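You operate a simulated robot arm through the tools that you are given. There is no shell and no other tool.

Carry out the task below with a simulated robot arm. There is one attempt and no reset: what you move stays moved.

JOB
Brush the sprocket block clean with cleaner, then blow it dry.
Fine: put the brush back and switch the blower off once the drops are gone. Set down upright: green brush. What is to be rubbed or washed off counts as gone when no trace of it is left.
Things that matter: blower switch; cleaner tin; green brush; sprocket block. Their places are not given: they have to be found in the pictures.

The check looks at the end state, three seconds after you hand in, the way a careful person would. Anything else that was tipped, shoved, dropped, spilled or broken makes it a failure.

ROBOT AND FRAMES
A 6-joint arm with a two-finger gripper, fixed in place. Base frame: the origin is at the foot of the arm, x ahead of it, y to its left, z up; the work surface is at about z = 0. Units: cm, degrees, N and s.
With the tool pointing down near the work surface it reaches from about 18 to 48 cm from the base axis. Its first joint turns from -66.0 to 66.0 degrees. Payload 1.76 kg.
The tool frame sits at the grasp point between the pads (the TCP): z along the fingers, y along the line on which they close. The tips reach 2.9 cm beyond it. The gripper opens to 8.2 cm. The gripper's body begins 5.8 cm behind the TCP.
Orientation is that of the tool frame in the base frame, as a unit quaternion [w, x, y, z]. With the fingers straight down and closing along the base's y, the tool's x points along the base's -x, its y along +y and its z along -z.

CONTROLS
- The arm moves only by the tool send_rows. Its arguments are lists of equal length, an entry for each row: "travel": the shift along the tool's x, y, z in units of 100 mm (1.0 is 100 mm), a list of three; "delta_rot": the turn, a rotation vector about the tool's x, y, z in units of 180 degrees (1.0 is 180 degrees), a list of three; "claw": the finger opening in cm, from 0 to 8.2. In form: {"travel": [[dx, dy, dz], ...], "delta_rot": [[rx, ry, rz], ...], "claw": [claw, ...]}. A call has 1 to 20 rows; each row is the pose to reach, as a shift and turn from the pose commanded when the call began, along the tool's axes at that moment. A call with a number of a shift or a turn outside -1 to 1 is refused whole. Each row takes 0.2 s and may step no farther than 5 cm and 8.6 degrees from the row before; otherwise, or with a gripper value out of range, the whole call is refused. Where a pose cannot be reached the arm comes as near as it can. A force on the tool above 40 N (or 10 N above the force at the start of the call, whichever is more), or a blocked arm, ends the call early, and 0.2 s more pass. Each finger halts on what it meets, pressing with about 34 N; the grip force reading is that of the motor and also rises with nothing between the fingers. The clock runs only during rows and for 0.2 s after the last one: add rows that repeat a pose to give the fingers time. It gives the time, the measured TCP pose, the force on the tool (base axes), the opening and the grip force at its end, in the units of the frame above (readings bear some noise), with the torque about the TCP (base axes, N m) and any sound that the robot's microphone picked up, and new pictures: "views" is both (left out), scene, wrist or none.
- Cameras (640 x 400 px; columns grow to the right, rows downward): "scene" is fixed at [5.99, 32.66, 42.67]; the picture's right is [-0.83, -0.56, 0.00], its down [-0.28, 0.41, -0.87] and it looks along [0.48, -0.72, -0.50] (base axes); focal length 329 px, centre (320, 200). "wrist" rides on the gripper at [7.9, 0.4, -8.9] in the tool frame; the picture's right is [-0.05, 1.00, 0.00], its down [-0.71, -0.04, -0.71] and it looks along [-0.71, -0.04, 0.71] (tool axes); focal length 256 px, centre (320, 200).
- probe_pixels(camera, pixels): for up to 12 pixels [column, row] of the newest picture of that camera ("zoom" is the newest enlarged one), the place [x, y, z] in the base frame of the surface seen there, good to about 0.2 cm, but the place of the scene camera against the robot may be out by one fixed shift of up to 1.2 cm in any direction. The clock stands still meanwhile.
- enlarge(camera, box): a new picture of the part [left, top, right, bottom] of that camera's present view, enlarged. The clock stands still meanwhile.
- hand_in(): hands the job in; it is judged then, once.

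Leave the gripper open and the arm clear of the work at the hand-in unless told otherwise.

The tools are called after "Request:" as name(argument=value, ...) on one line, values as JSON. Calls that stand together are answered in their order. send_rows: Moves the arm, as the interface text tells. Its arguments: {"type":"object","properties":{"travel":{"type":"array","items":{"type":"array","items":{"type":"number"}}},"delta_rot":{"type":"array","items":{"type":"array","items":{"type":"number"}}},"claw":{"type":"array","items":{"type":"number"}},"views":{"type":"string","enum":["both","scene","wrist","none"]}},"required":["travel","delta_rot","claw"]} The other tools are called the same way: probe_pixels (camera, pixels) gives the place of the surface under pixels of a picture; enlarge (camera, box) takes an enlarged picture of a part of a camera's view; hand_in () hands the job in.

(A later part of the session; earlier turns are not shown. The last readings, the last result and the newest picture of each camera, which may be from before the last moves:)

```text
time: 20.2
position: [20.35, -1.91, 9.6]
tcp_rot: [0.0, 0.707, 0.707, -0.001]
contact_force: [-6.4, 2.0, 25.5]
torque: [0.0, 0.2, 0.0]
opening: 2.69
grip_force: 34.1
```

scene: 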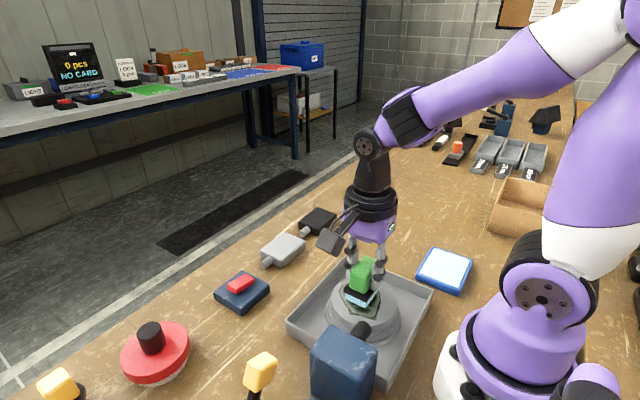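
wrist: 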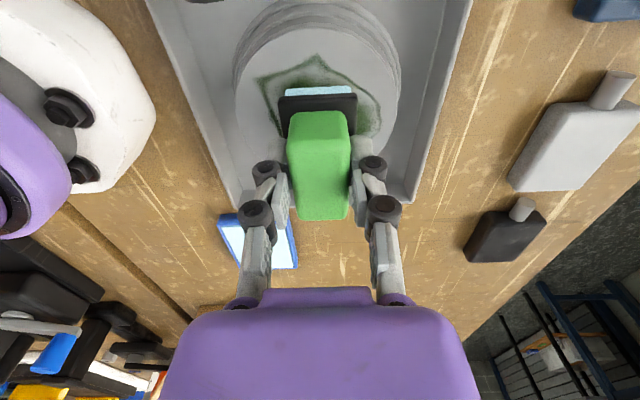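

Contact at about 25 N. I start the brushing strokes along x.

Request:
send_rows(travel=[[0, 0.08, 0], [0, 0.16, 0], [0, 0.24, 0], [0, 0.16, 0], [0, 0.08, 0], [0, 0, 0], [0, -0.08, 0], [0, -0.16, 0], [0, -0.2, 0], [0, -0.1, 0], [0, 0, 0]], delta_rot=[[0, 0, 0], [0, 0, 0], [0, 0, 0], [0, 0, 0], [0, 0, 0], [0, 0, 0], [0, 0, 0], [0, 0, 0], [0, 0, 0], [0, 0, 0], [0, 0, 0]], claw=[1, 1, 1, 1, 1, 1, 1, 1, 1, 1, 1])

Request:
enlarge(camera="wrist", box=[200, 0, 440, 150])

Request:
enlarge(camera="scene", box=[280, 240, 440, 340])

```text
time: 22.6
position: [20.3, -1.8, 9.54]
tcp_rot: [-0.001, 0.707, 0.708, 0.0]
contact_force: [0.2, 0.3, -1.3]
torque: [0.01, 0.02, 0.04]
opening: 2.73
grip_force: 33.8
```

scene: 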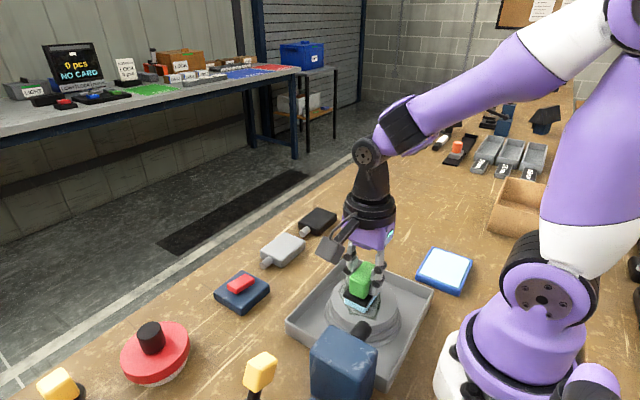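
wrist: 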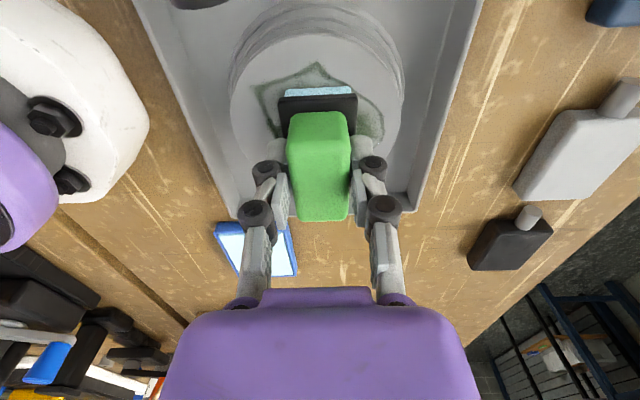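

```text
2.67 times, centred on (320, 75) of wrist
```

zoom: 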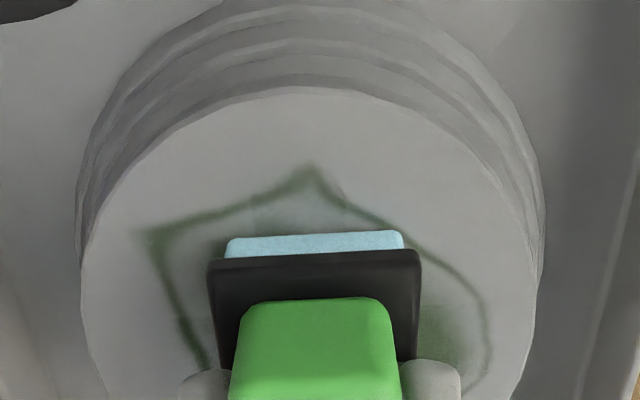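

```text
4.00 times, centred on (360, 290) of scene
```

zoom: 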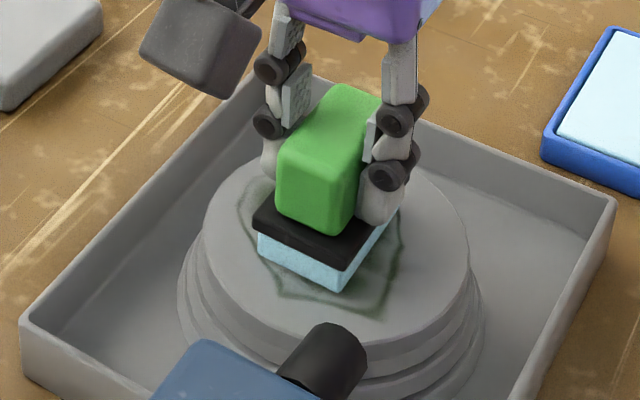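

The grease is already fainter, but the force at the end dropped to about 0. I press a bit lower and continue with wider strokes in x and y.

Request:
send_rows(travel=[[0, 0, 0.01], [0, 0, 0.02]], delta_rot=[[0, 0, 0], [0, 0, 0]], claw=[1, 1], views="none")

```text
time: 23.2
position: [20.35, -1.82, 9.32]
tcp_rot: [0.0, 0.706, 0.708, 0.0]
contact_force: [-6.9, 3.1, 25.1]
torque: [0.07, 0.28, 0.0]
opening: 2.72
grip_force: 34.1
```

Contact is back at 25 N. I do a raster of strokes over the whole patch now.

Request:
send_rows(travel=[[0.08, 0.08, 0], [0.15, 0.16, 0], [0.15, 0.24, 0], [0.15, 0.14, 0], [0.15, 0.05, 0], [0.15, -0.05, 0], [0.15, -0.14, 0], [0.15, -0.2, 0], [0.05, -0.2, 0], [-0.05, -0.2, 0], [-0.13, -0.2, 0], [-0.13, -0.1, 0], [-0.13, 0, 0], [-0.13, 0.1, 0], [-0.13, 0.2, 0], [-0.13, 0.27, 0], [-0.05, 0.27, 0], [0, 0.2, 0], [0, 0.1, 0], [0, 0, 0]], delta_rot=[[0, 0, 0], [0, 0, 0], [0, 0, 0], [0, 0, 0], [0, 0, 0], [0, 0, 0], [0, 0, 0], [0, 0, 0], [0, 0, 0], [0, 0, 0], [0, 0, 0], [0, 0, 0], [0, 0, 0], [0, 0, 0], [0, 0, 0], [0, 0, 0], [0, 0, 0], [0, 0, 0], [0, 0, 0], [0, 0, 0]], claw=[1, 1, 1, 1, 1, 1, 1, 1, 1, 1, 1, 1, 1, 1, 1, 1, 1, 1, 1, 1], views="none")

Request:
send_rows(travel=[[0, 0, -0.2], [0, 0, -0.5], [0.1, 0, -0.8]], delta_rot=[[0, 0, 0], [0, 0, 0], [0, 0, 0]], claw=[1, 1, 1])

Request:
enlarge(camera="scene", box=[280, 200, 440, 340])

Request:
enlarge(camera="wrist", box=[200, 0, 440, 150])

```text
time: 27.4
position: [20.32, -1.82, 9.36]
tcp_rot: [0.0, 0.707, 0.707, -0.001]
contact_force: [0.6, -0.7, -1.3]
torque: [-0.04, -0.01, -0.01]
opening: 2.7
grip_force: 34.0
```

```text
time: 28.2
position: [20.19, -1.22, 17.22]
tcp_rot: [0.0, 0.707, 0.707, 0.0]
contact_force: [0.3, 0.1, -0.4]
torque: [0.0, -0.01, -0.01]
opening: 2.69
grip_force: 34.4
```

scene: 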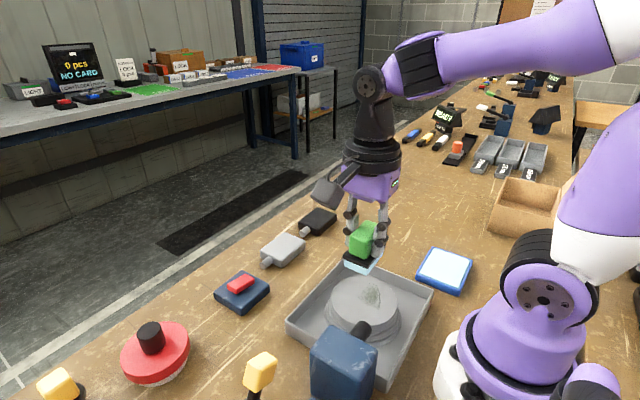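
wrist: 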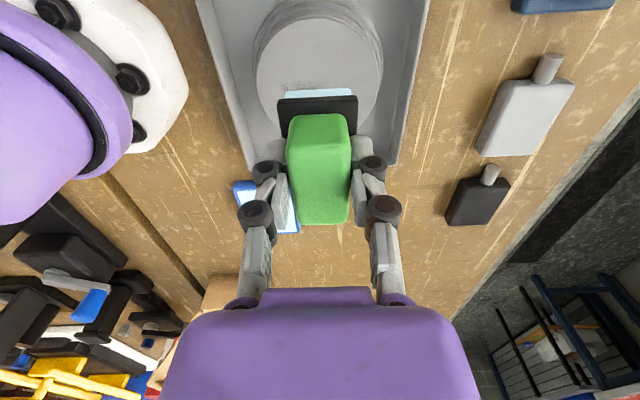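

```text
2.86 times, centred on (360, 270) of scene
```

zoom: 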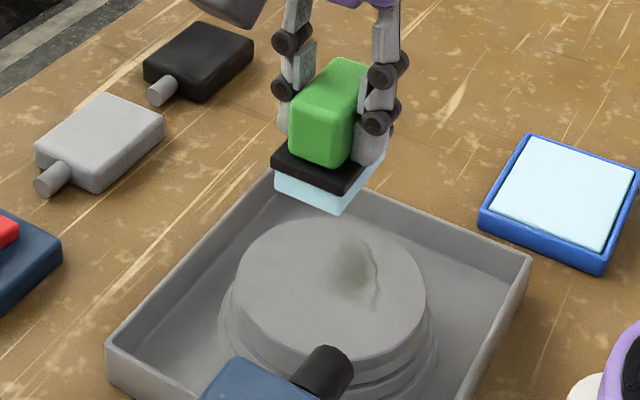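

```text
2.67 times, centred on (320, 75) of wrist
```

zoom: 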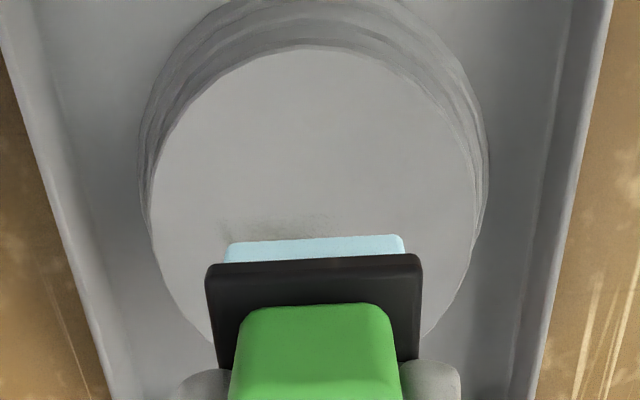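

Most of the grease is gone. A faint smear remains at zoom (355,270). I probe it.

Request:
enlarge(camera="scene", box=[330, 265, 400, 315])

Request:
probe_pixels(camera="scene", pixels=[[366, 283], [373, 294], [372, 306], [362, 288], [362, 301], [368, 296], [357, 295]])

```text
8.00 times, centred on (365, 290) of scene
```

zoom: 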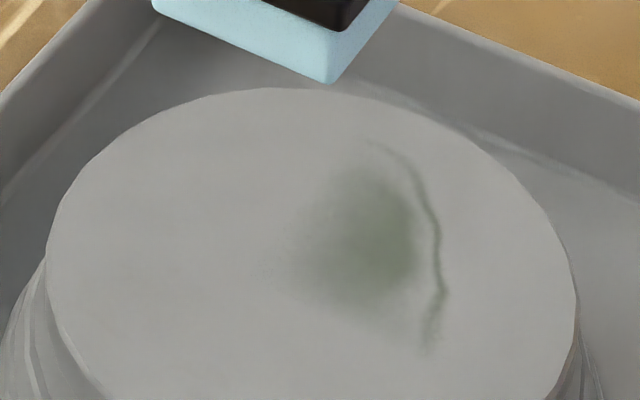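

```text
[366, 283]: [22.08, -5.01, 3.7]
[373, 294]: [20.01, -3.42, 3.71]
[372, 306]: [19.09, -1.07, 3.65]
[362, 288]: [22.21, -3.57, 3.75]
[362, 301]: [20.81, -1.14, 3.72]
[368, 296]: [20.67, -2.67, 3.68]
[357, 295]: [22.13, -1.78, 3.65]
```

Request:
probe_pixels(camera="zoom", pixels=[[370, 142], [415, 185], [440, 240], [442, 290], [428, 348], [290, 260], [340, 180], [370, 230], [400, 270]])

```text
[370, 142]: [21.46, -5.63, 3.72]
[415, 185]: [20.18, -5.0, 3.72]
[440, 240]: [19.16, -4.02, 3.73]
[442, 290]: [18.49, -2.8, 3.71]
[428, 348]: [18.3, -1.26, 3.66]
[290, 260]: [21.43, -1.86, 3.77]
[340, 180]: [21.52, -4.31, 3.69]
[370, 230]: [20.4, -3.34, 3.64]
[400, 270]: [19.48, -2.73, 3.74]
```

The residual lies around x 17.5–20.7, y -6…-1.5. I go down there and feel for contact again.

Request:
send_rows(travel=[[-0.22, -0.1, 0.2], [-0.22, -0.1, 0.5], [-0.22, -0.1, 0.75], [-0.22, -0.1, 0.77], [-0.22, -0.1, 0.785]], delta_rot=[[0, 0, 0], [0, 0, 0], [0, 0, 0], [0, 0, 0], [0, 0, 0]], claw=[1, 1, 1, 1, 1], views="none")

Request:
send_rows(travel=[[0, 0, 0.01]], delta_rot=[[0, 0, 0]], claw=[1], views="none")

```text
time: 29.4
position: [19.32, -3.09, 9.45]
tcp_rot: [0.001, 0.707, 0.707, 0.0]
contact_force: [-0.4, -0.2, -1.0]
torque: [0.02, -0.01, -0.01]
opening: 2.69
grip_force: 34.1
```

```text
time: 29.8
position: [19.42, -3.0, 9.39]
tcp_rot: [0.0, 0.707, 0.707, 0.0]
contact_force: [-0.4, 0.4, -1.0]
torque: [-0.02, 0.01, 0.0]
opening: 2.7
grip_force: 34.0
```

Request:
send_rows(travel=[[0, 0, 0.01]], delta_rot=[[0, 0, 0]], claw=[1], views="wrist")

```text
time: 30.2
position: [19.41, -3.09, 9.19]
tcp_rot: [0.0, 0.707, 0.707, -0.001]
contact_force: [-3.3, 0.3, 12.8]
torque: [0.01, 0.16, -0.02]
opening: 2.72
grip_force: 34.1
```

wrist: 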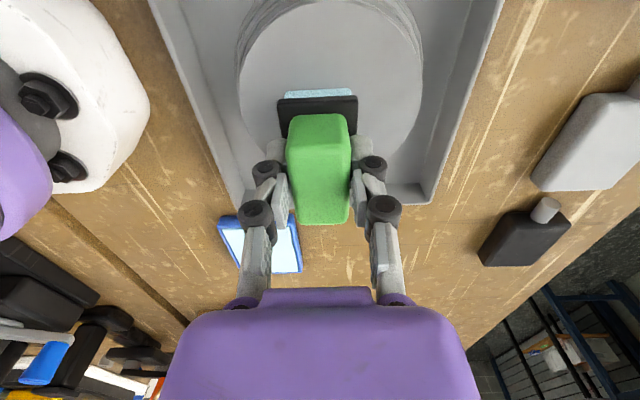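

Contact at 13 N (the brush has crept up slightly in the grip). I stroke over the residual spot with light pressure.

Request:
send_rows(travel=[[-0.05, 0.05, 0], [-0.1, 0.08, 0], [-0.1, 0.0, 0], [-0.1, -0.08, 0.005], [-0.1, -0.13, 0.005], [-0.05, -0.13, 0.005], [0, -0.13, 0.005], [0.06, -0.1, 0.005], [0.06, -0.02, 0.005], [0.06, 0.06, 0.01], [0.0, 0.06, 0.01], [-0.06, 0.06, 0.01], [-0.1, 0.02, 0.01], [-0.1, -0.05, 0.01], [-0.06, -0.12, 0.01], [0, -0.12, 0.01], [0, -0.05, 0.01], [0, 0, 0.01]], delta_rot=[[0, 0, 0], [0, 0, 0], [0, 0, 0], [0, 0, 0], [0, 0, 0], [0, 0, 0], [0, 0, 0], [0, 0, 0], [0, 0, 0], [0, 0, 0], [0, 0, 0], [0, 0, 0], [0, 0, 0], [0, 0, 0], [0, 0, 0], [0, 0, 0], [0, 0, 0], [0, 0, 0]], claw=[1, 1, 1, 1, 1, 1, 1, 1, 1, 1, 1, 1, 1, 1, 1, 1, 1, 1], views="none")

Request:
send_rows(travel=[[0, 0, -0.2], [0, 0, -0.5], [-0.2, 0, -0.8], [-0.5, 0, -0.8]], delta_rot=[[0, 0, 0], [0, 0, 0], [0, 0, 0], [0, 0, 0]], claw=[1, 1, 1, 1])

Request:
enlarge(camera="scene", box=[320, 260, 410, 330])

Request:
enlarge(camera="wrist", box=[200, 0, 440, 150])

```text
time: 32.5
position: [19.91, -2.32, 9.18]
tcp_rot: [0.0, 0.707, 0.707, 0.0]
contact_force: [-2.5, -0.4, 7.0]
torque: [-0.14, 0.04, -0.03]
opening: 2.71
grip_force: 34.1
stopped in row 11: the force on the tool passed its limit at 42 N (the readings are from after the stop); the commanded pose is now the measured one
```

```text
time: 33.5
position: [19.73, -7.56, 17.29]
tcp_rot: [-0.001, 0.706, 0.708, 0.0]
contact_force: [0.1, 0.2, -1.5]
torque: [0.05, 0.03, -0.01]
opening: 2.71
grip_force: 34.0
```

scene: 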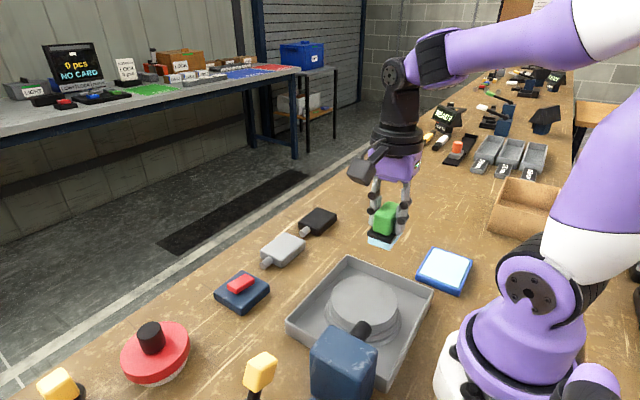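
wrist: 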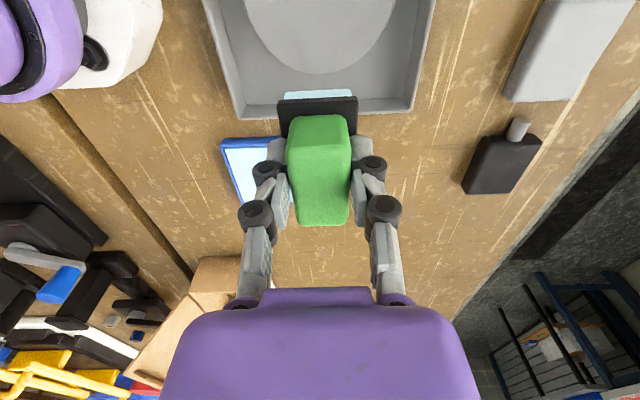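

```text
5.71 times, centred on (365, 295) of scene
```

zoom: 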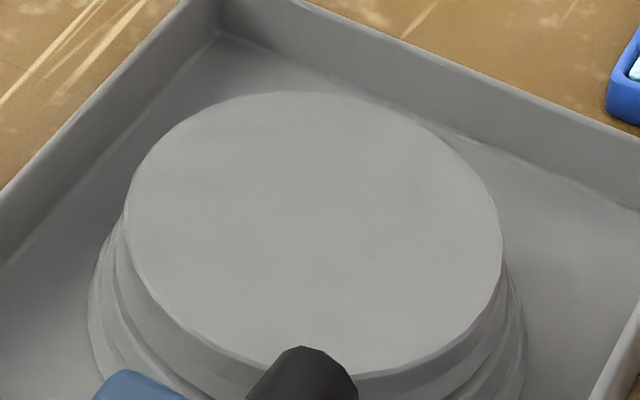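

```text
2.67 times, centred on (320, 75) of wrist
```

zoom: 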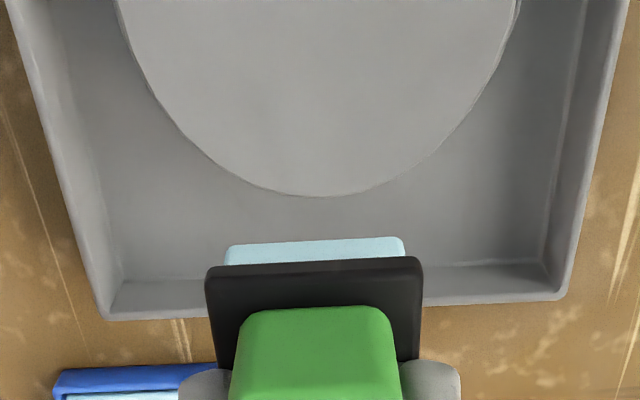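

The top looks clean. I still need to check the part hidden by the nozzle and look for drops, so I move up and to +y so the wrist camera sees the whole block.

Request:
send_rows(travel=[[0.3, 0, -0.2], [0.6, 0, -0.4], [0.9, 0, -0.6], [1.0, 0, -0.6]], delta_rot=[[0, 0, 0], [0, 0, 0], [0, 0, 0], [0, 0, 0]], claw=[1, 1, 1, 1], views="wrist")

Request:
enlarge(camera="wrist", box=[200, 0, 440, 150])

```text
time: 34.5
position: [19.88, 2.66, 23.3]
tcp_rot: [-0.001, 0.706, 0.708, 0.001]
contact_force: [0.0, 0.8, -0.5]
torque: [0.04, -0.05, -0.03]
opening: 2.7
grip_force: 33.9
```

wrist: 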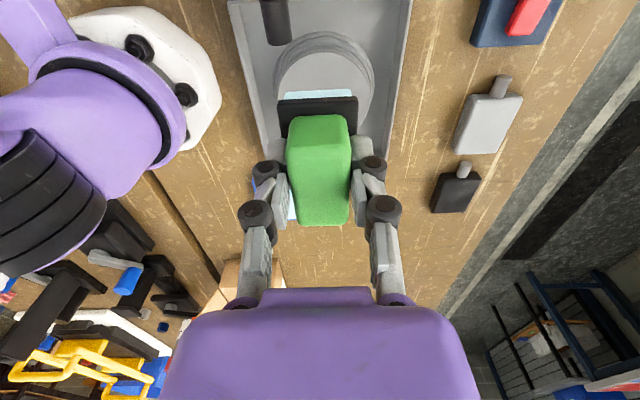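

```text
2.67 times, centred on (320, 75) of wrist
```

zoom: 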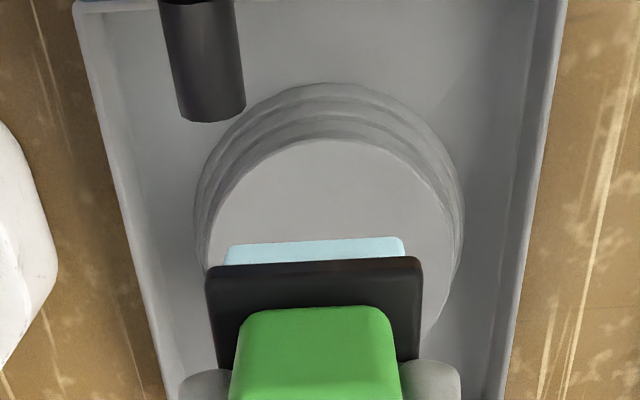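

The near side is clean too. I check at high magnification in the scene view for faint traces or drops before putting the brush away.

Request:
send_rows(travel=[[-0.4, 0, 0], [-0.8, 0, 0], [-1.0, 0.3, 0]], delta_rot=[[0, 0, 0], [0, 0, 0], [0, 0, 0]], claw=[1, 1, 1])

Request:
enlarge(camera="scene", box=[328, 270, 402, 316])

Request:
enlarge(camera="wrist", box=[220, 0, 420, 110])

```text
time: 35.3
position: [22.96, -7.35, 23.15]
tcp_rot: [-0.002, 0.706, 0.708, 0.0]
contact_force: [0.7, 0.1, -0.1]
torque: [0.02, 0.0, 0.02]
opening: 2.72
grip_force: 34.1
```

scene: 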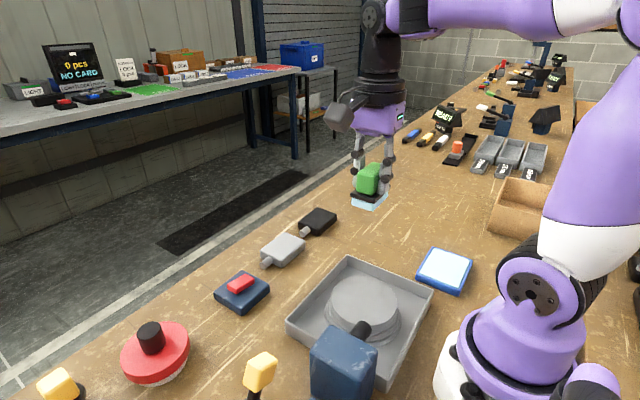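
wrist: 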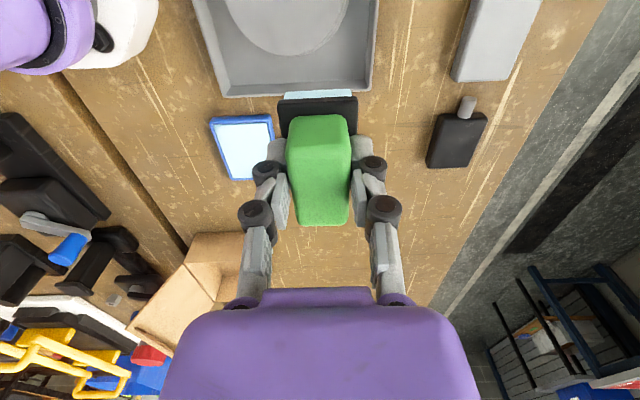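

```text
8.65 times, centred on (365, 293) of scene
```

zoom: 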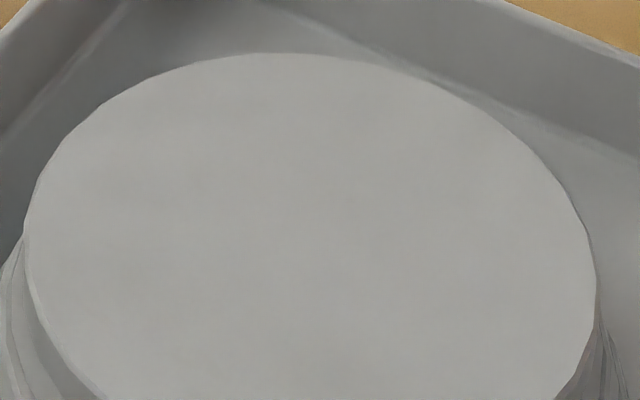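

```text
3.20 times, centred on (320, 55) of wrist
```

zoom: 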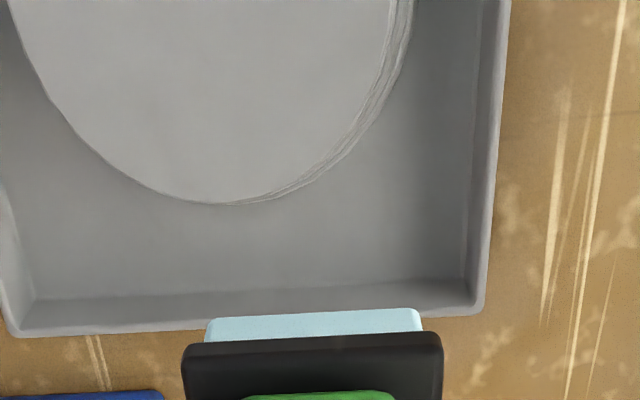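

The block top is spotless and I see no drops yet. I bring the brush back to its original spot (26.14,-19.8).

Request:
send_rows(travel=[[-0.35, 0.1, 0.15], [-0.7, 0.2, 0.35], [-0.95, 0.318, 0.6]], delta_rot=[[0, 0, 0], [0, 0, 0], [0, 0, 0]], claw=[1, 1, 1], views="none")

Request:
send_rows(travel=[[-0.29, 0, 0.2], [-0.29, 0, 0.6], [-0.29, 0, 0.95], [-0.29, 0, 1.0]], delta_rot=[[0, 0, 0], [0, 0, 0], [0, 0, 0], [0, 0, 0]], claw=[1, 1, 1, 1])

```text
time: 36.1
position: [26.07, -16.9, 17.03]
tcp_rot: [-0.001, 0.706, 0.708, 0.001]
contact_force: [-0.6, -0.5, -0.9]
torque: [0.02, 0.03, -0.03]
opening: 2.71
grip_force: 34.1
```

```text
time: 37.1
position: [26.13, -19.96, 7.04]
tcp_rot: [-0.001, 0.707, 0.708, 0.0]
contact_force: [0.6, 0.1, -0.4]
torque: [-0.03, 0.01, 0.02]
opening: 2.68
grip_force: 34.3
```

scene: 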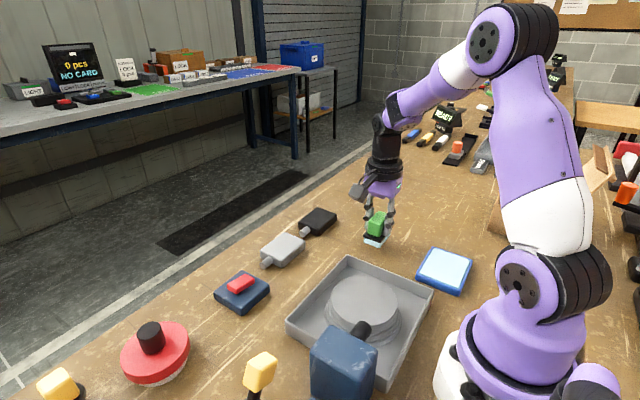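
wrist: 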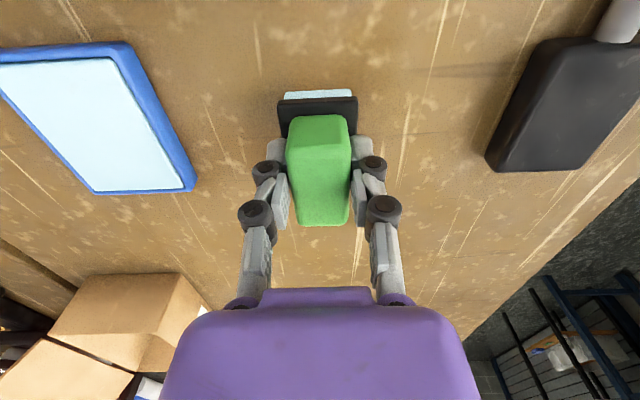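

I lower toward the table in small steps. Touch is expected at z≈5.1.

Request:
send_rows(travel=[[0.01, 0, 0.08], [0.01, 0, 0.14], [0.01, 0, 0.165]], delta_rot=[[0, 0, 0], [0, 0, 0], [0, 0, 0]], claw=[1, 1, 1], views="none")

Request:
send_rows(travel=[[0, 0, 0.012]], delta_rot=[[0, 0, 0]], claw=[1], views="none")

```text
time: 37.9
position: [26.06, -19.74, 5.39]
tcp_rot: [-0.001, 0.707, 0.707, 0.0]
contact_force: [0.4, 0.2, -1.0]
torque: [-0.01, 0.03, -0.03]
opening: 2.73
grip_force: 33.9
```

```text
time: 38.3
position: [26.04, -19.84, 5.41]
tcp_rot: [-0.001, 0.706, 0.708, 0.001]
contact_force: [0.0, 0.0, -0.8]
torque: [-0.01, -0.01, 0.03]
opening: 2.72
grip_force: 33.8
```

Request:
send_rows(travel=[[0, 0, 0.012], [0, 0, 0.02]], delta_rot=[[0, 0, 0], [0, 0, 0]], claw=[1, 1], views="wrist")

```text
time: 38.9
position: [26.11, -19.63, 5.16]
tcp_rot: [-0.001, 0.706, 0.709, 0.0]
contact_force: [-0.3, -0.2, -2.3]
torque: [0.01, 0.0, 0.01]
opening: 2.73
grip_force: 34.1
```

wrist: 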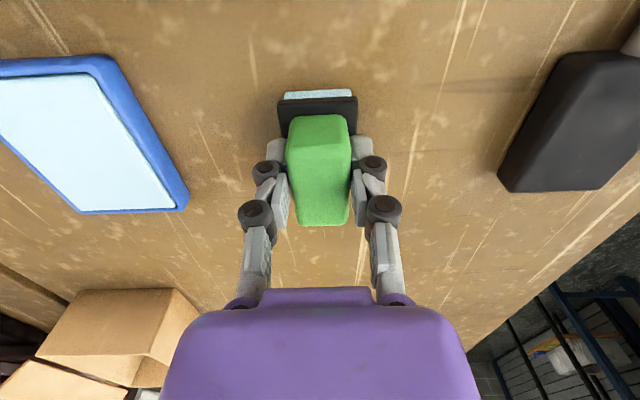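

No contact yet at 5.16. I step down 1 mm more at a time.

Request:
send_rows(travel=[[0, 0, 0.01]], delta_rot=[[0, 0, 0]], claw=[1], views="none")

Request:
send_rows(travel=[[0, 0, 0.008]], delta_rot=[[0, 0, 0]], claw=[1], views="none")

```text
time: 39.3
position: [26.14, -19.69, 5.09]
tcp_rot: [-0.001, 0.706, 0.708, 0.0]
contact_force: [-0.2, -0.9, -0.6]
torque: [-0.04, 0.02, 0.02]
opening: 2.73
grip_force: 33.8
```

```text
time: 39.7
position: [26.08, -19.72, 4.91]
tcp_rot: [-0.001, 0.706, 0.708, 0.0]
contact_force: [-4.5, 4.0, 12.1]
torque: [0.01, 0.16, -0.05]
opening: 2.74
grip_force: 34.7
```

Touched down (12 N at z=4.9). I open the fingers.

Request:
send_rows(travel=[[0, 0, -0.005], [0, 0, -0.005], [0, 0, -0.005]], delta_rot=[[0, 0, 0], [0, 0, 0], [0, 0, 0]], claw=[3.2, 5.0, 6.0])

```text
time: 40.5
position: [26.05, -19.71, 4.98]
tcp_rot: [-0.001, 0.706, 0.708, 0.0]
contact_force: [-0.2, 0.6, 0.0]
torque: [0.01, 0.0, -0.03]
opening: 6.0
grip_force: 0.1
```

scene: 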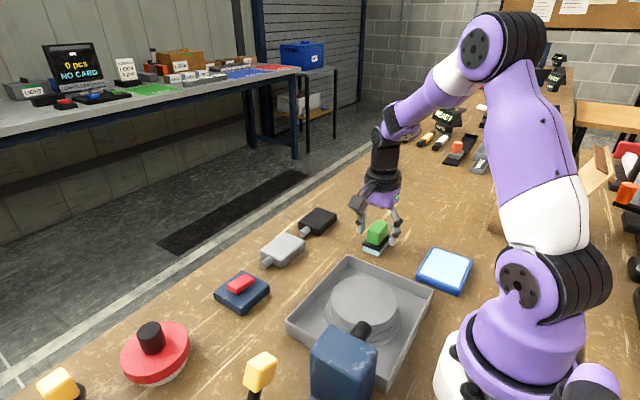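
wrist: 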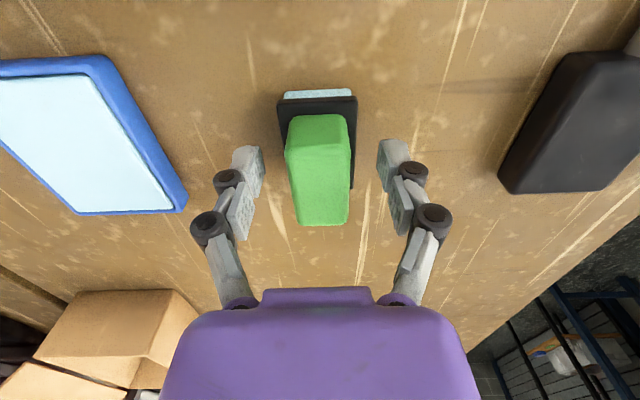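

The brush stands upright on its spot. I rise straight up and inspect the block for drops.

Request:
send_rows(travel=[[0, 0, -0.3], [0, 0, -0.65], [0, 0, -1.0]], delta_rot=[[0, 0, 0], [0, 0, 0], [0, 0, 0]], claw=[7, 7, 7], views="none")

Request:
send_rows(travel=[[0.3, -0.1, -0.3], [0.65, -0.2, -0.6], [1.0, -0.35, -0.8]], delta_rot=[[0, 0, 0], [0, 0, 0], [0, 0, 0]], claw=[7, 7, 7])

Request:
enlarge(camera="scene", box=[280, 215, 460, 345])

Request:
enlarge(camera="wrist", box=[180, 0, 420, 150])

```text
time: 41.3
position: [26.12, -19.57, 14.97]
tcp_rot: [-0.002, 0.706, 0.708, 0.0]
contact_force: [-0.3, -0.5, 0.0]
torque: [-0.06, 0.0, -0.02]
opening: 7.02
grip_force: 0.0
```

```text
time: 42.1
position: [22.49, -9.82, 22.85]
tcp_rot: [-0.001, 0.707, 0.708, -0.001]
contact_force: [0.5, 0.1, 0.5]
torque: [-0.02, -0.02, -0.01]
opening: 6.99
grip_force: 0.1
```

scene: 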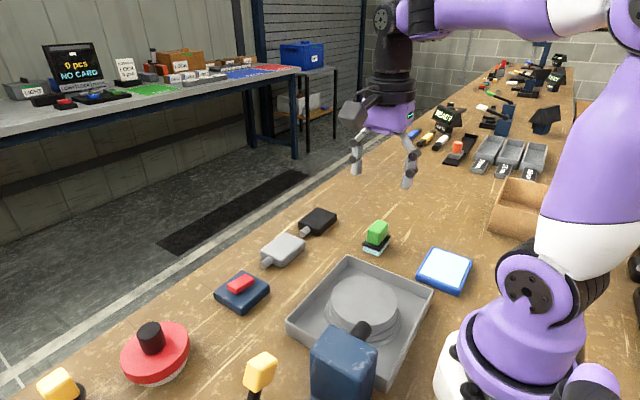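
wrist: 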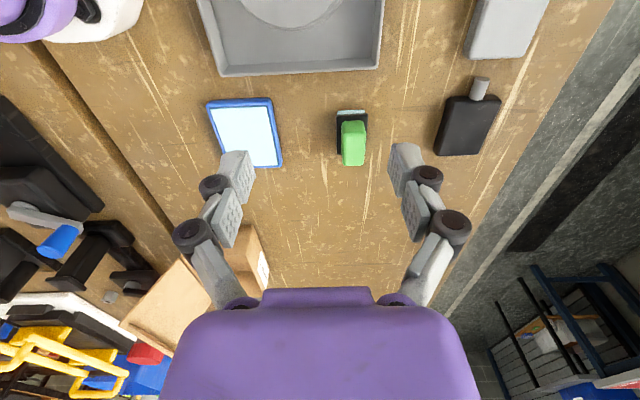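

```text
3.08 times, centred on (370, 280) of scene
```

zoom: 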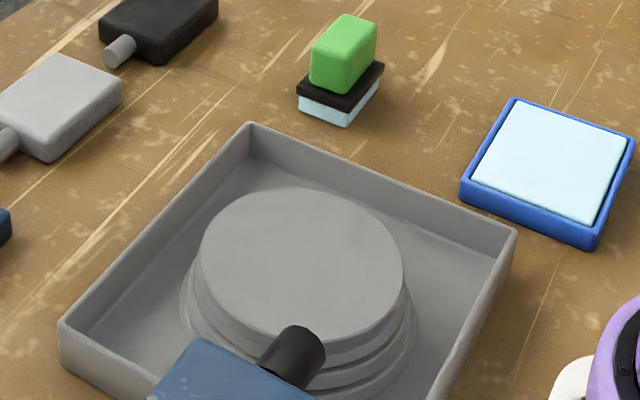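

```text
2.67 times, centred on (300, 75) of wrist
```

zoom: 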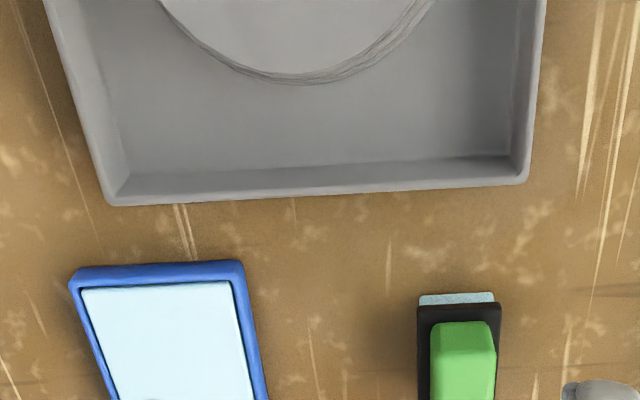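

The brush is back and upright and the block is clean with no visible drops. Next is the blower switch. I move to +y at safe height to inspect the lever, blower and block.

Request:
send_rows(travel=[[0.35, 0, 0], [0.7, 0, 0], [1.0, 0, 0]], delta_rot=[[0, 0, 0], [0, 0, 0], [0, 0, 0]], claw=[7, 7, 7], views="wrist")

Request:
enlarge(camera="wrist", box=[200, 0, 440, 150])

Request:
send_rows(travel=[[0.35, 0, 0], [0.7, 0, 0], [1.0, 0, 0]], delta_rot=[[0, 0, 0], [0, 0, 0], [0, 0, 0]], claw=[7, 7, 7], views="wrist")

Request:
enlarge(camera="wrist", box=[180, 0, 460, 175])

Request:
send_rows(travel=[[0.35, 0, 0], [0.7, 0, 0], [1.0, 0, 0]], delta_rot=[[0, 0, 0], [0, 0, 0], [0, 0, 0]], claw=[7, 7, 7], views="wrist")

Request:
enlarge(camera="wrist", box=[180, 0, 460, 175])

```text
time: 42.9
position: [22.56, 0.11, 22.86]
tcp_rot: [-0.001, 0.707, 0.708, 0.0]
contact_force: [-0.7, 1.0, 0.9]
torque: [-0.02, 0.02, 0.0]
opening: 7.01
grip_force: 0.0
```

wrist: 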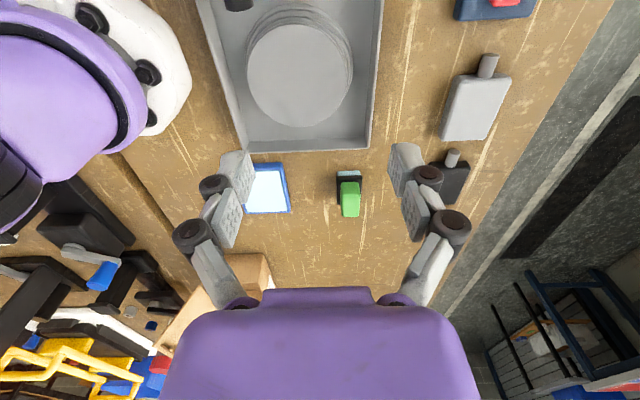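

```text
2.67 times, centred on (320, 75) of wrist
```

zoom: 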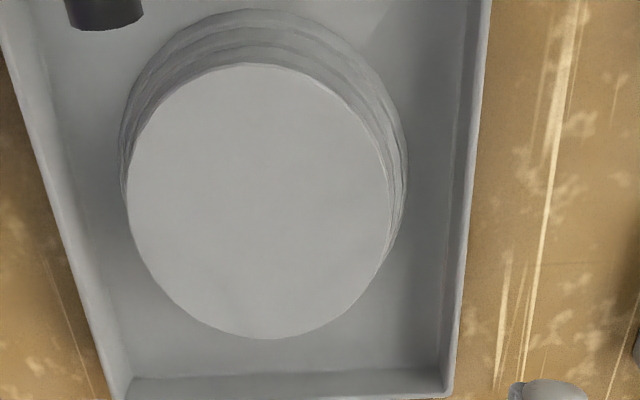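

```text
time: 43.7
position: [22.71, 10.19, 23.0]
tcp_rot: [-0.002, 0.707, 0.708, 0.001]
contact_force: [0.1, 0.4, -0.2]
torque: [0.02, 0.0, 0.03]
opening: 7.03
grip_force: 0.1
```

wrist: 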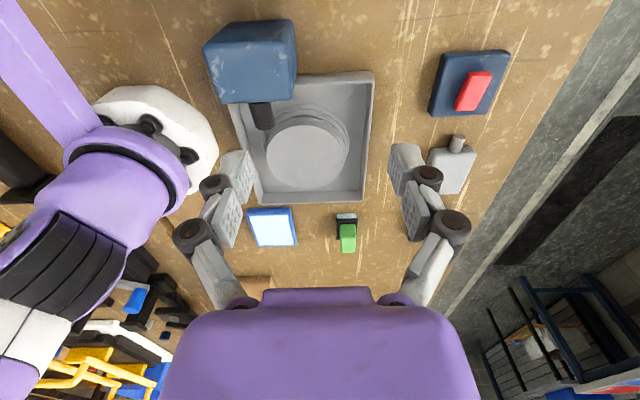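

```text
2.29 times, centred on (320, 88) of wrist
```

zoom: 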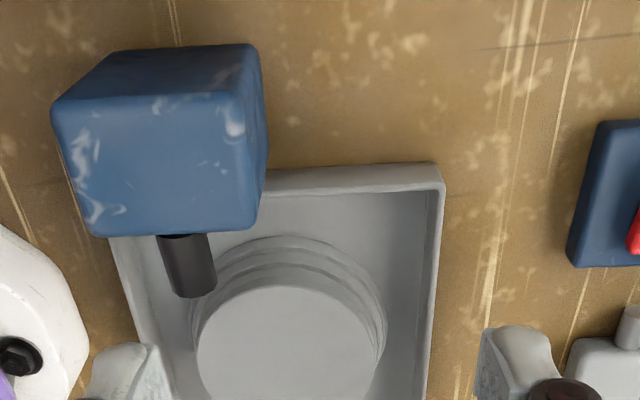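

```text
time: 44.5
position: [22.36, 20.23, 23.13]
tcp_rot: [0.0, 0.706, 0.708, 0.001]
contact_force: [0.6, 0.2, -1.4]
torque: [0.02, -0.03, -0.02]
opening: 7.0
grip_force: 0.1
```

wrist: 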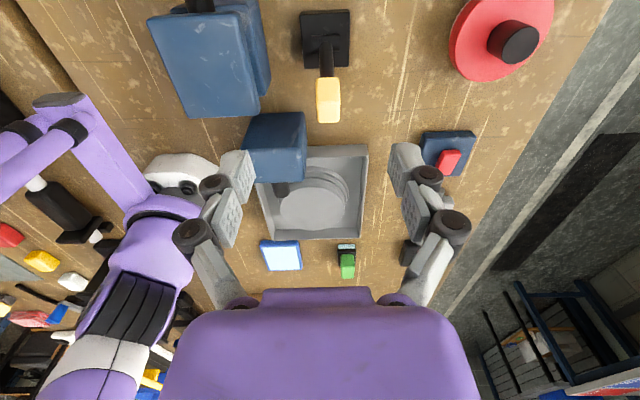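

```text
2.29 times, centred on (320, 88) of wrist
```

zoom: 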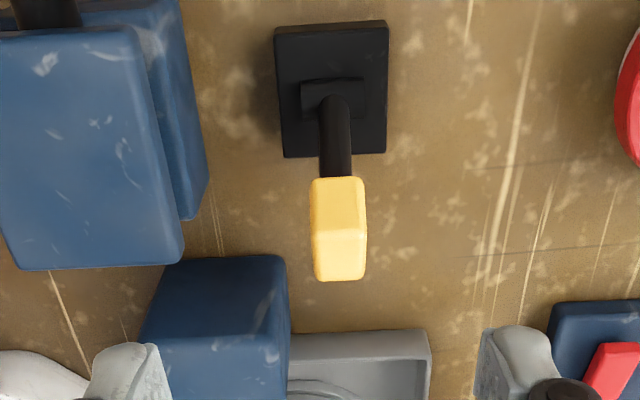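

There's a second blue machine behind the blower at about (15,21), and the lever (328,70) stands beside it. I check what that machine is and get geometry.

Request:
probe_pixels(camera="wrist", pixels=[[210, 60], [200, 5], [262, 60], [275, 130], [327, 60], [328, 100], [325, 20], [304, 40], [448, 160], [430, 145], [512, 40], [305, 140]])

Request:
send_rows(travel=[[0.35, 0.0, 0], [0.7, 0, 0], [0.9, 0, 0]], delta_rot=[[0, 0, 0], [0, 0, 0], [0, 0, 0]], claw=[7, 7, 7])

Request:
enlarge(camera="wrist", box=[180, 0, 460, 175])

```text
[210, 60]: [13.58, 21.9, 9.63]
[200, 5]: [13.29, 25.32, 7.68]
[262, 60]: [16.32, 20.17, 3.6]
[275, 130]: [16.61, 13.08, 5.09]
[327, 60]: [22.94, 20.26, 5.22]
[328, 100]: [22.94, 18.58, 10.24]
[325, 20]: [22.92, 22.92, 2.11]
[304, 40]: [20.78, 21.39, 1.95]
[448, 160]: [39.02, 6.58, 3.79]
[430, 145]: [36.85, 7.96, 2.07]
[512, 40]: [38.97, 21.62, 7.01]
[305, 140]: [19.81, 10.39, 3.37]
```

```text
time: 45.3
position: [22.55, 29.33, 23.23]
tcp_rot: [0.0, 0.707, 0.707, -0.001]
contact_force: [0.1, 0.3, 0.4]
torque: [-0.01, -0.01, 0.01]
opening: 7.03
grip_force: 0.0
```

scene: 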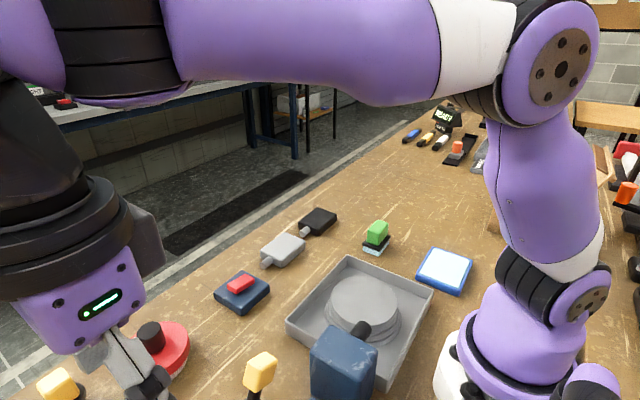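
wrist: 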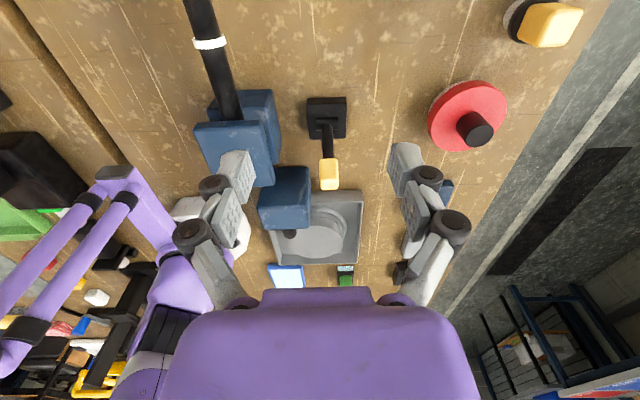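

```text
2.29 times, centred on (320, 88) of wrist
```

zoom: 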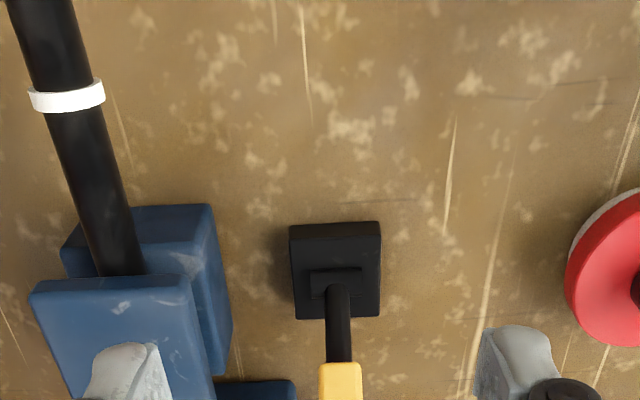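

The second machine is a post with a striped boom, and the lever next to it likely works that. The navy block with the red rocker matches the blower. I move above the rocker at (38.9,5.8) to see its state up close.

Request:
send_rows(travel=[[-0.35, 0.2, 0], [-0.7, 0.4, 0], [-1.0, 0.6, 0]], delta_rot=[[0, 0, 0], [0, 0, 0], [0, 0, 0]], claw=[7, 7, 7], views="none")

Request:
send_rows(travel=[[-0.35, 0.3, 0.1], [-0.7, 0.6, 0.3], [-1.0, 0.9, 0.5], [-1.0, 1.0, 0.5]], delta_rot=[[0, 0, 0], [0, 0, 0], [0, 0, 0], [0, 0, 0]], claw=[7, 4, 2, 0], views="wrist")

Request:
enlarge(camera="wrist", box=[220, 0, 420, 150])

```text
time: 46.1
position: [28.54, 19.22, 23.2]
tcp_rot: [-0.001, 0.706, 0.708, 0.0]
contact_force: [0.3, -0.7, 0.3]
torque: [0.0, -0.03, -0.01]
opening: 6.99
grip_force: 0.0
```

```text
refused: row 2 steps farther than a row can; nothing moved
```

```text
2.67 times, centred on (320, 75) of wrist
```

zoom: 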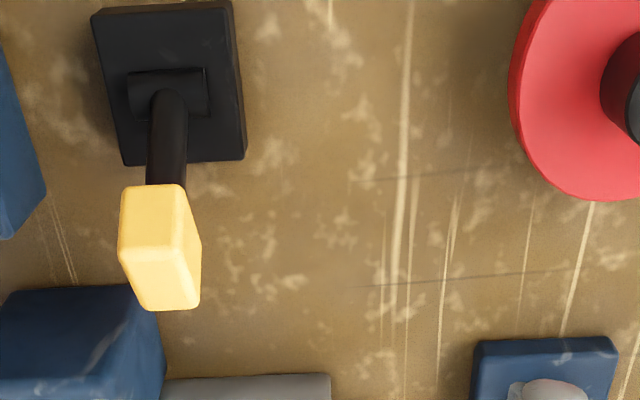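

Step too large. Resending with smaller steps.

Request:
send_rows(travel=[[-0.25, 0.25, 0.1], [-0.5, 0.5, 0.2], [-0.75, 0.75, 0.3], [-1.0, 1.0, 0.4]], delta_rot=[[0, 0, 0], [0, 0, 0], [0, 0, 0], [0, 0, 0]], claw=[7, 4, 2, 0], views="wrist")

Request:
enlarge(camera="wrist", box=[220, 0, 420, 150])

```text
time: 47.1
position: [38.52, 9.31, 19.1]
tcp_rot: [0.0, 0.706, 0.708, 0.0]
contact_force: [0.1, -0.3, 0.3]
torque: [0.03, 0.01, -0.01]
opening: 0.02
grip_force: 28.4
```

wrist: 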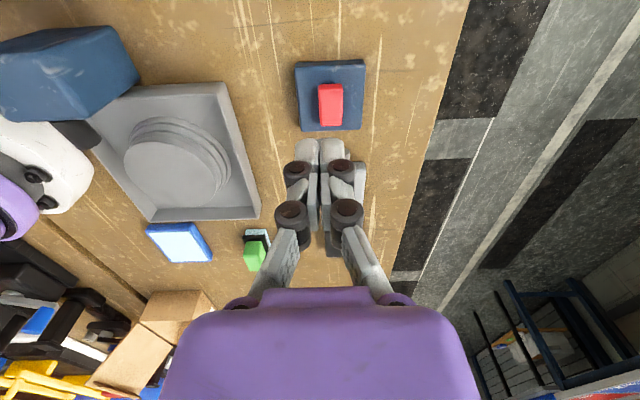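

```text
2.67 times, centred on (320, 75) of wrist
```

zoom: 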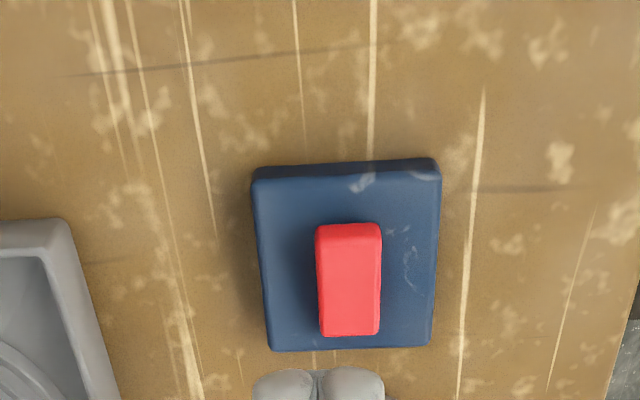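

The rocker is long in y. I probe the height along its length to see its tilt.

Request:
probe_pixels(camera="zoom", pixels=[[347, 230], [347, 245], [347, 260], [347, 280], [347, 300], [348, 320], [349, 332], [325, 280], [372, 280], [280, 260], [347, 200], [400, 260]])

```text
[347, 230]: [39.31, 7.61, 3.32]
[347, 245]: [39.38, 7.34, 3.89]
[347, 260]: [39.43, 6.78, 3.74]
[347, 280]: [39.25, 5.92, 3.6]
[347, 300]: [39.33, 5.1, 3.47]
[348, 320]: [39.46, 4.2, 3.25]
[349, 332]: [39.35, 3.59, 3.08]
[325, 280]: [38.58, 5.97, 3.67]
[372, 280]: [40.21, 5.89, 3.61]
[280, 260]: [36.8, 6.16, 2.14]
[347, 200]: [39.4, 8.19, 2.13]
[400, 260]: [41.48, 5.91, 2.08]
```

The +y end is high (3.9) and the -y end low (3.1), so the rocker is pressed at -y. I'll press the +y end at about (39.35, 7.5) with closed fingers, and first approach from above.

Request:
send_rows(travel=[[-0.18, 0.083, 0.3], [-0.18, 0.083, 0.7], [-0.18, 0.083, 1.0]], delta_rot=[[0, 0, 0], [0, 0, 0], [0, 0, 0]], claw=[0, 0, 0], views="wrist")

```text
time: 47.9
position: [39.42, 7.58, 9.09]
tcp_rot: [-0.001, 0.706, 0.708, 0.0]
contact_force: [-0.5, -1.0, -0.3]
torque: [0.0, -0.01, -0.01]
opening: 0.01
grip_force: 28.8
```

wrist: 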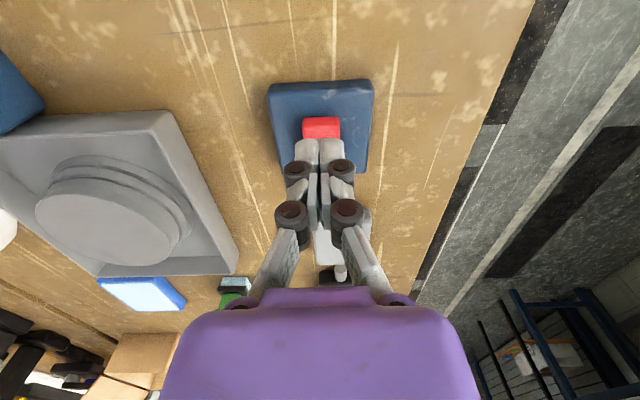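

I press down gently in steps.

Request:
send_rows(travel=[[0, 0, 0.15], [0, 0, 0.22], [0, 0, 0.26], [0, 0, 0.29]], delta_rot=[[0, 0, 0], [0, 0, 0], [0, 0, 0], [0, 0, 0]], claw=[0, 0, 0, 0])

```text
time: 48.9
position: [39.37, 7.58, 6.07]
tcp_rot: [-0.001, 0.707, 0.708, 0.001]
contact_force: [-0.2, 0.1, 0.4]
torque: [0.04, -0.01, -0.02]
opening: 0.03
grip_force: 28.5
```

scene: 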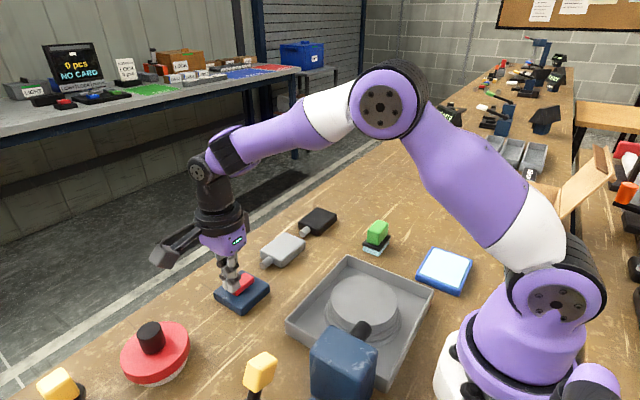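
wrist: 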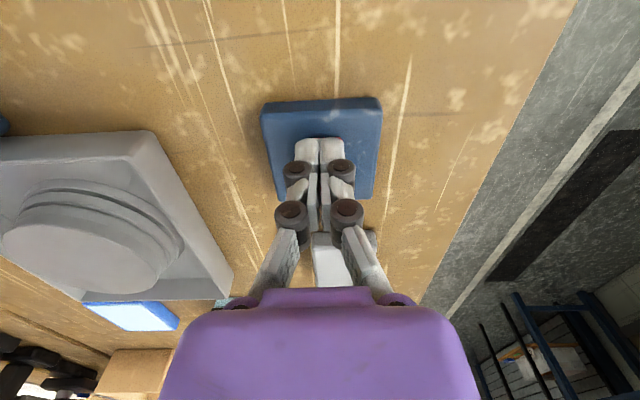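

No sound is reported. I look at the rocker in the scene view.

Request:
enlarge(camera="scene", box=[195, 250, 295, 320])

Request:
enlarge(camera="scene", box=[280, 240, 440, 400])

```text
5.71 times, centred on (245, 285) of scene
```

zoom: 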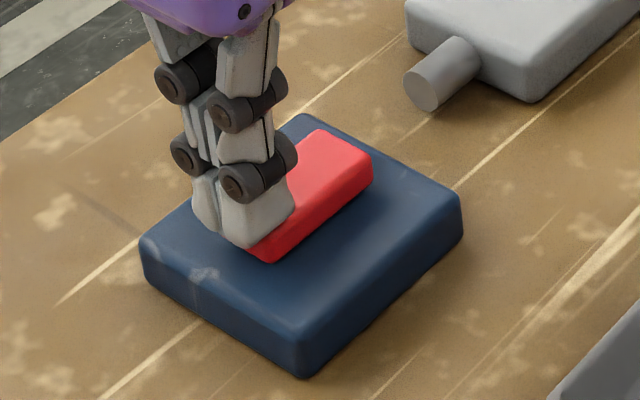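

```text
2.50 times, centred on (360, 320) of scene
```

zoom: 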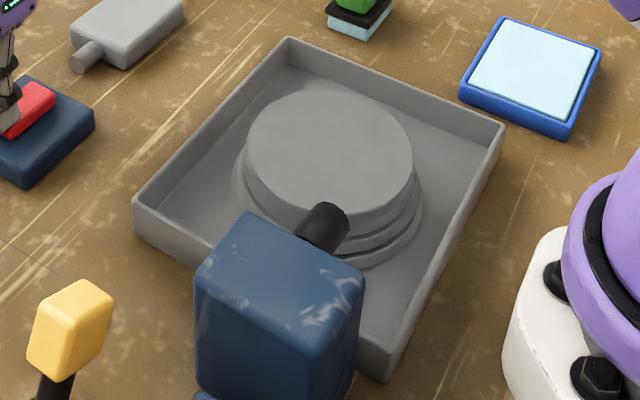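

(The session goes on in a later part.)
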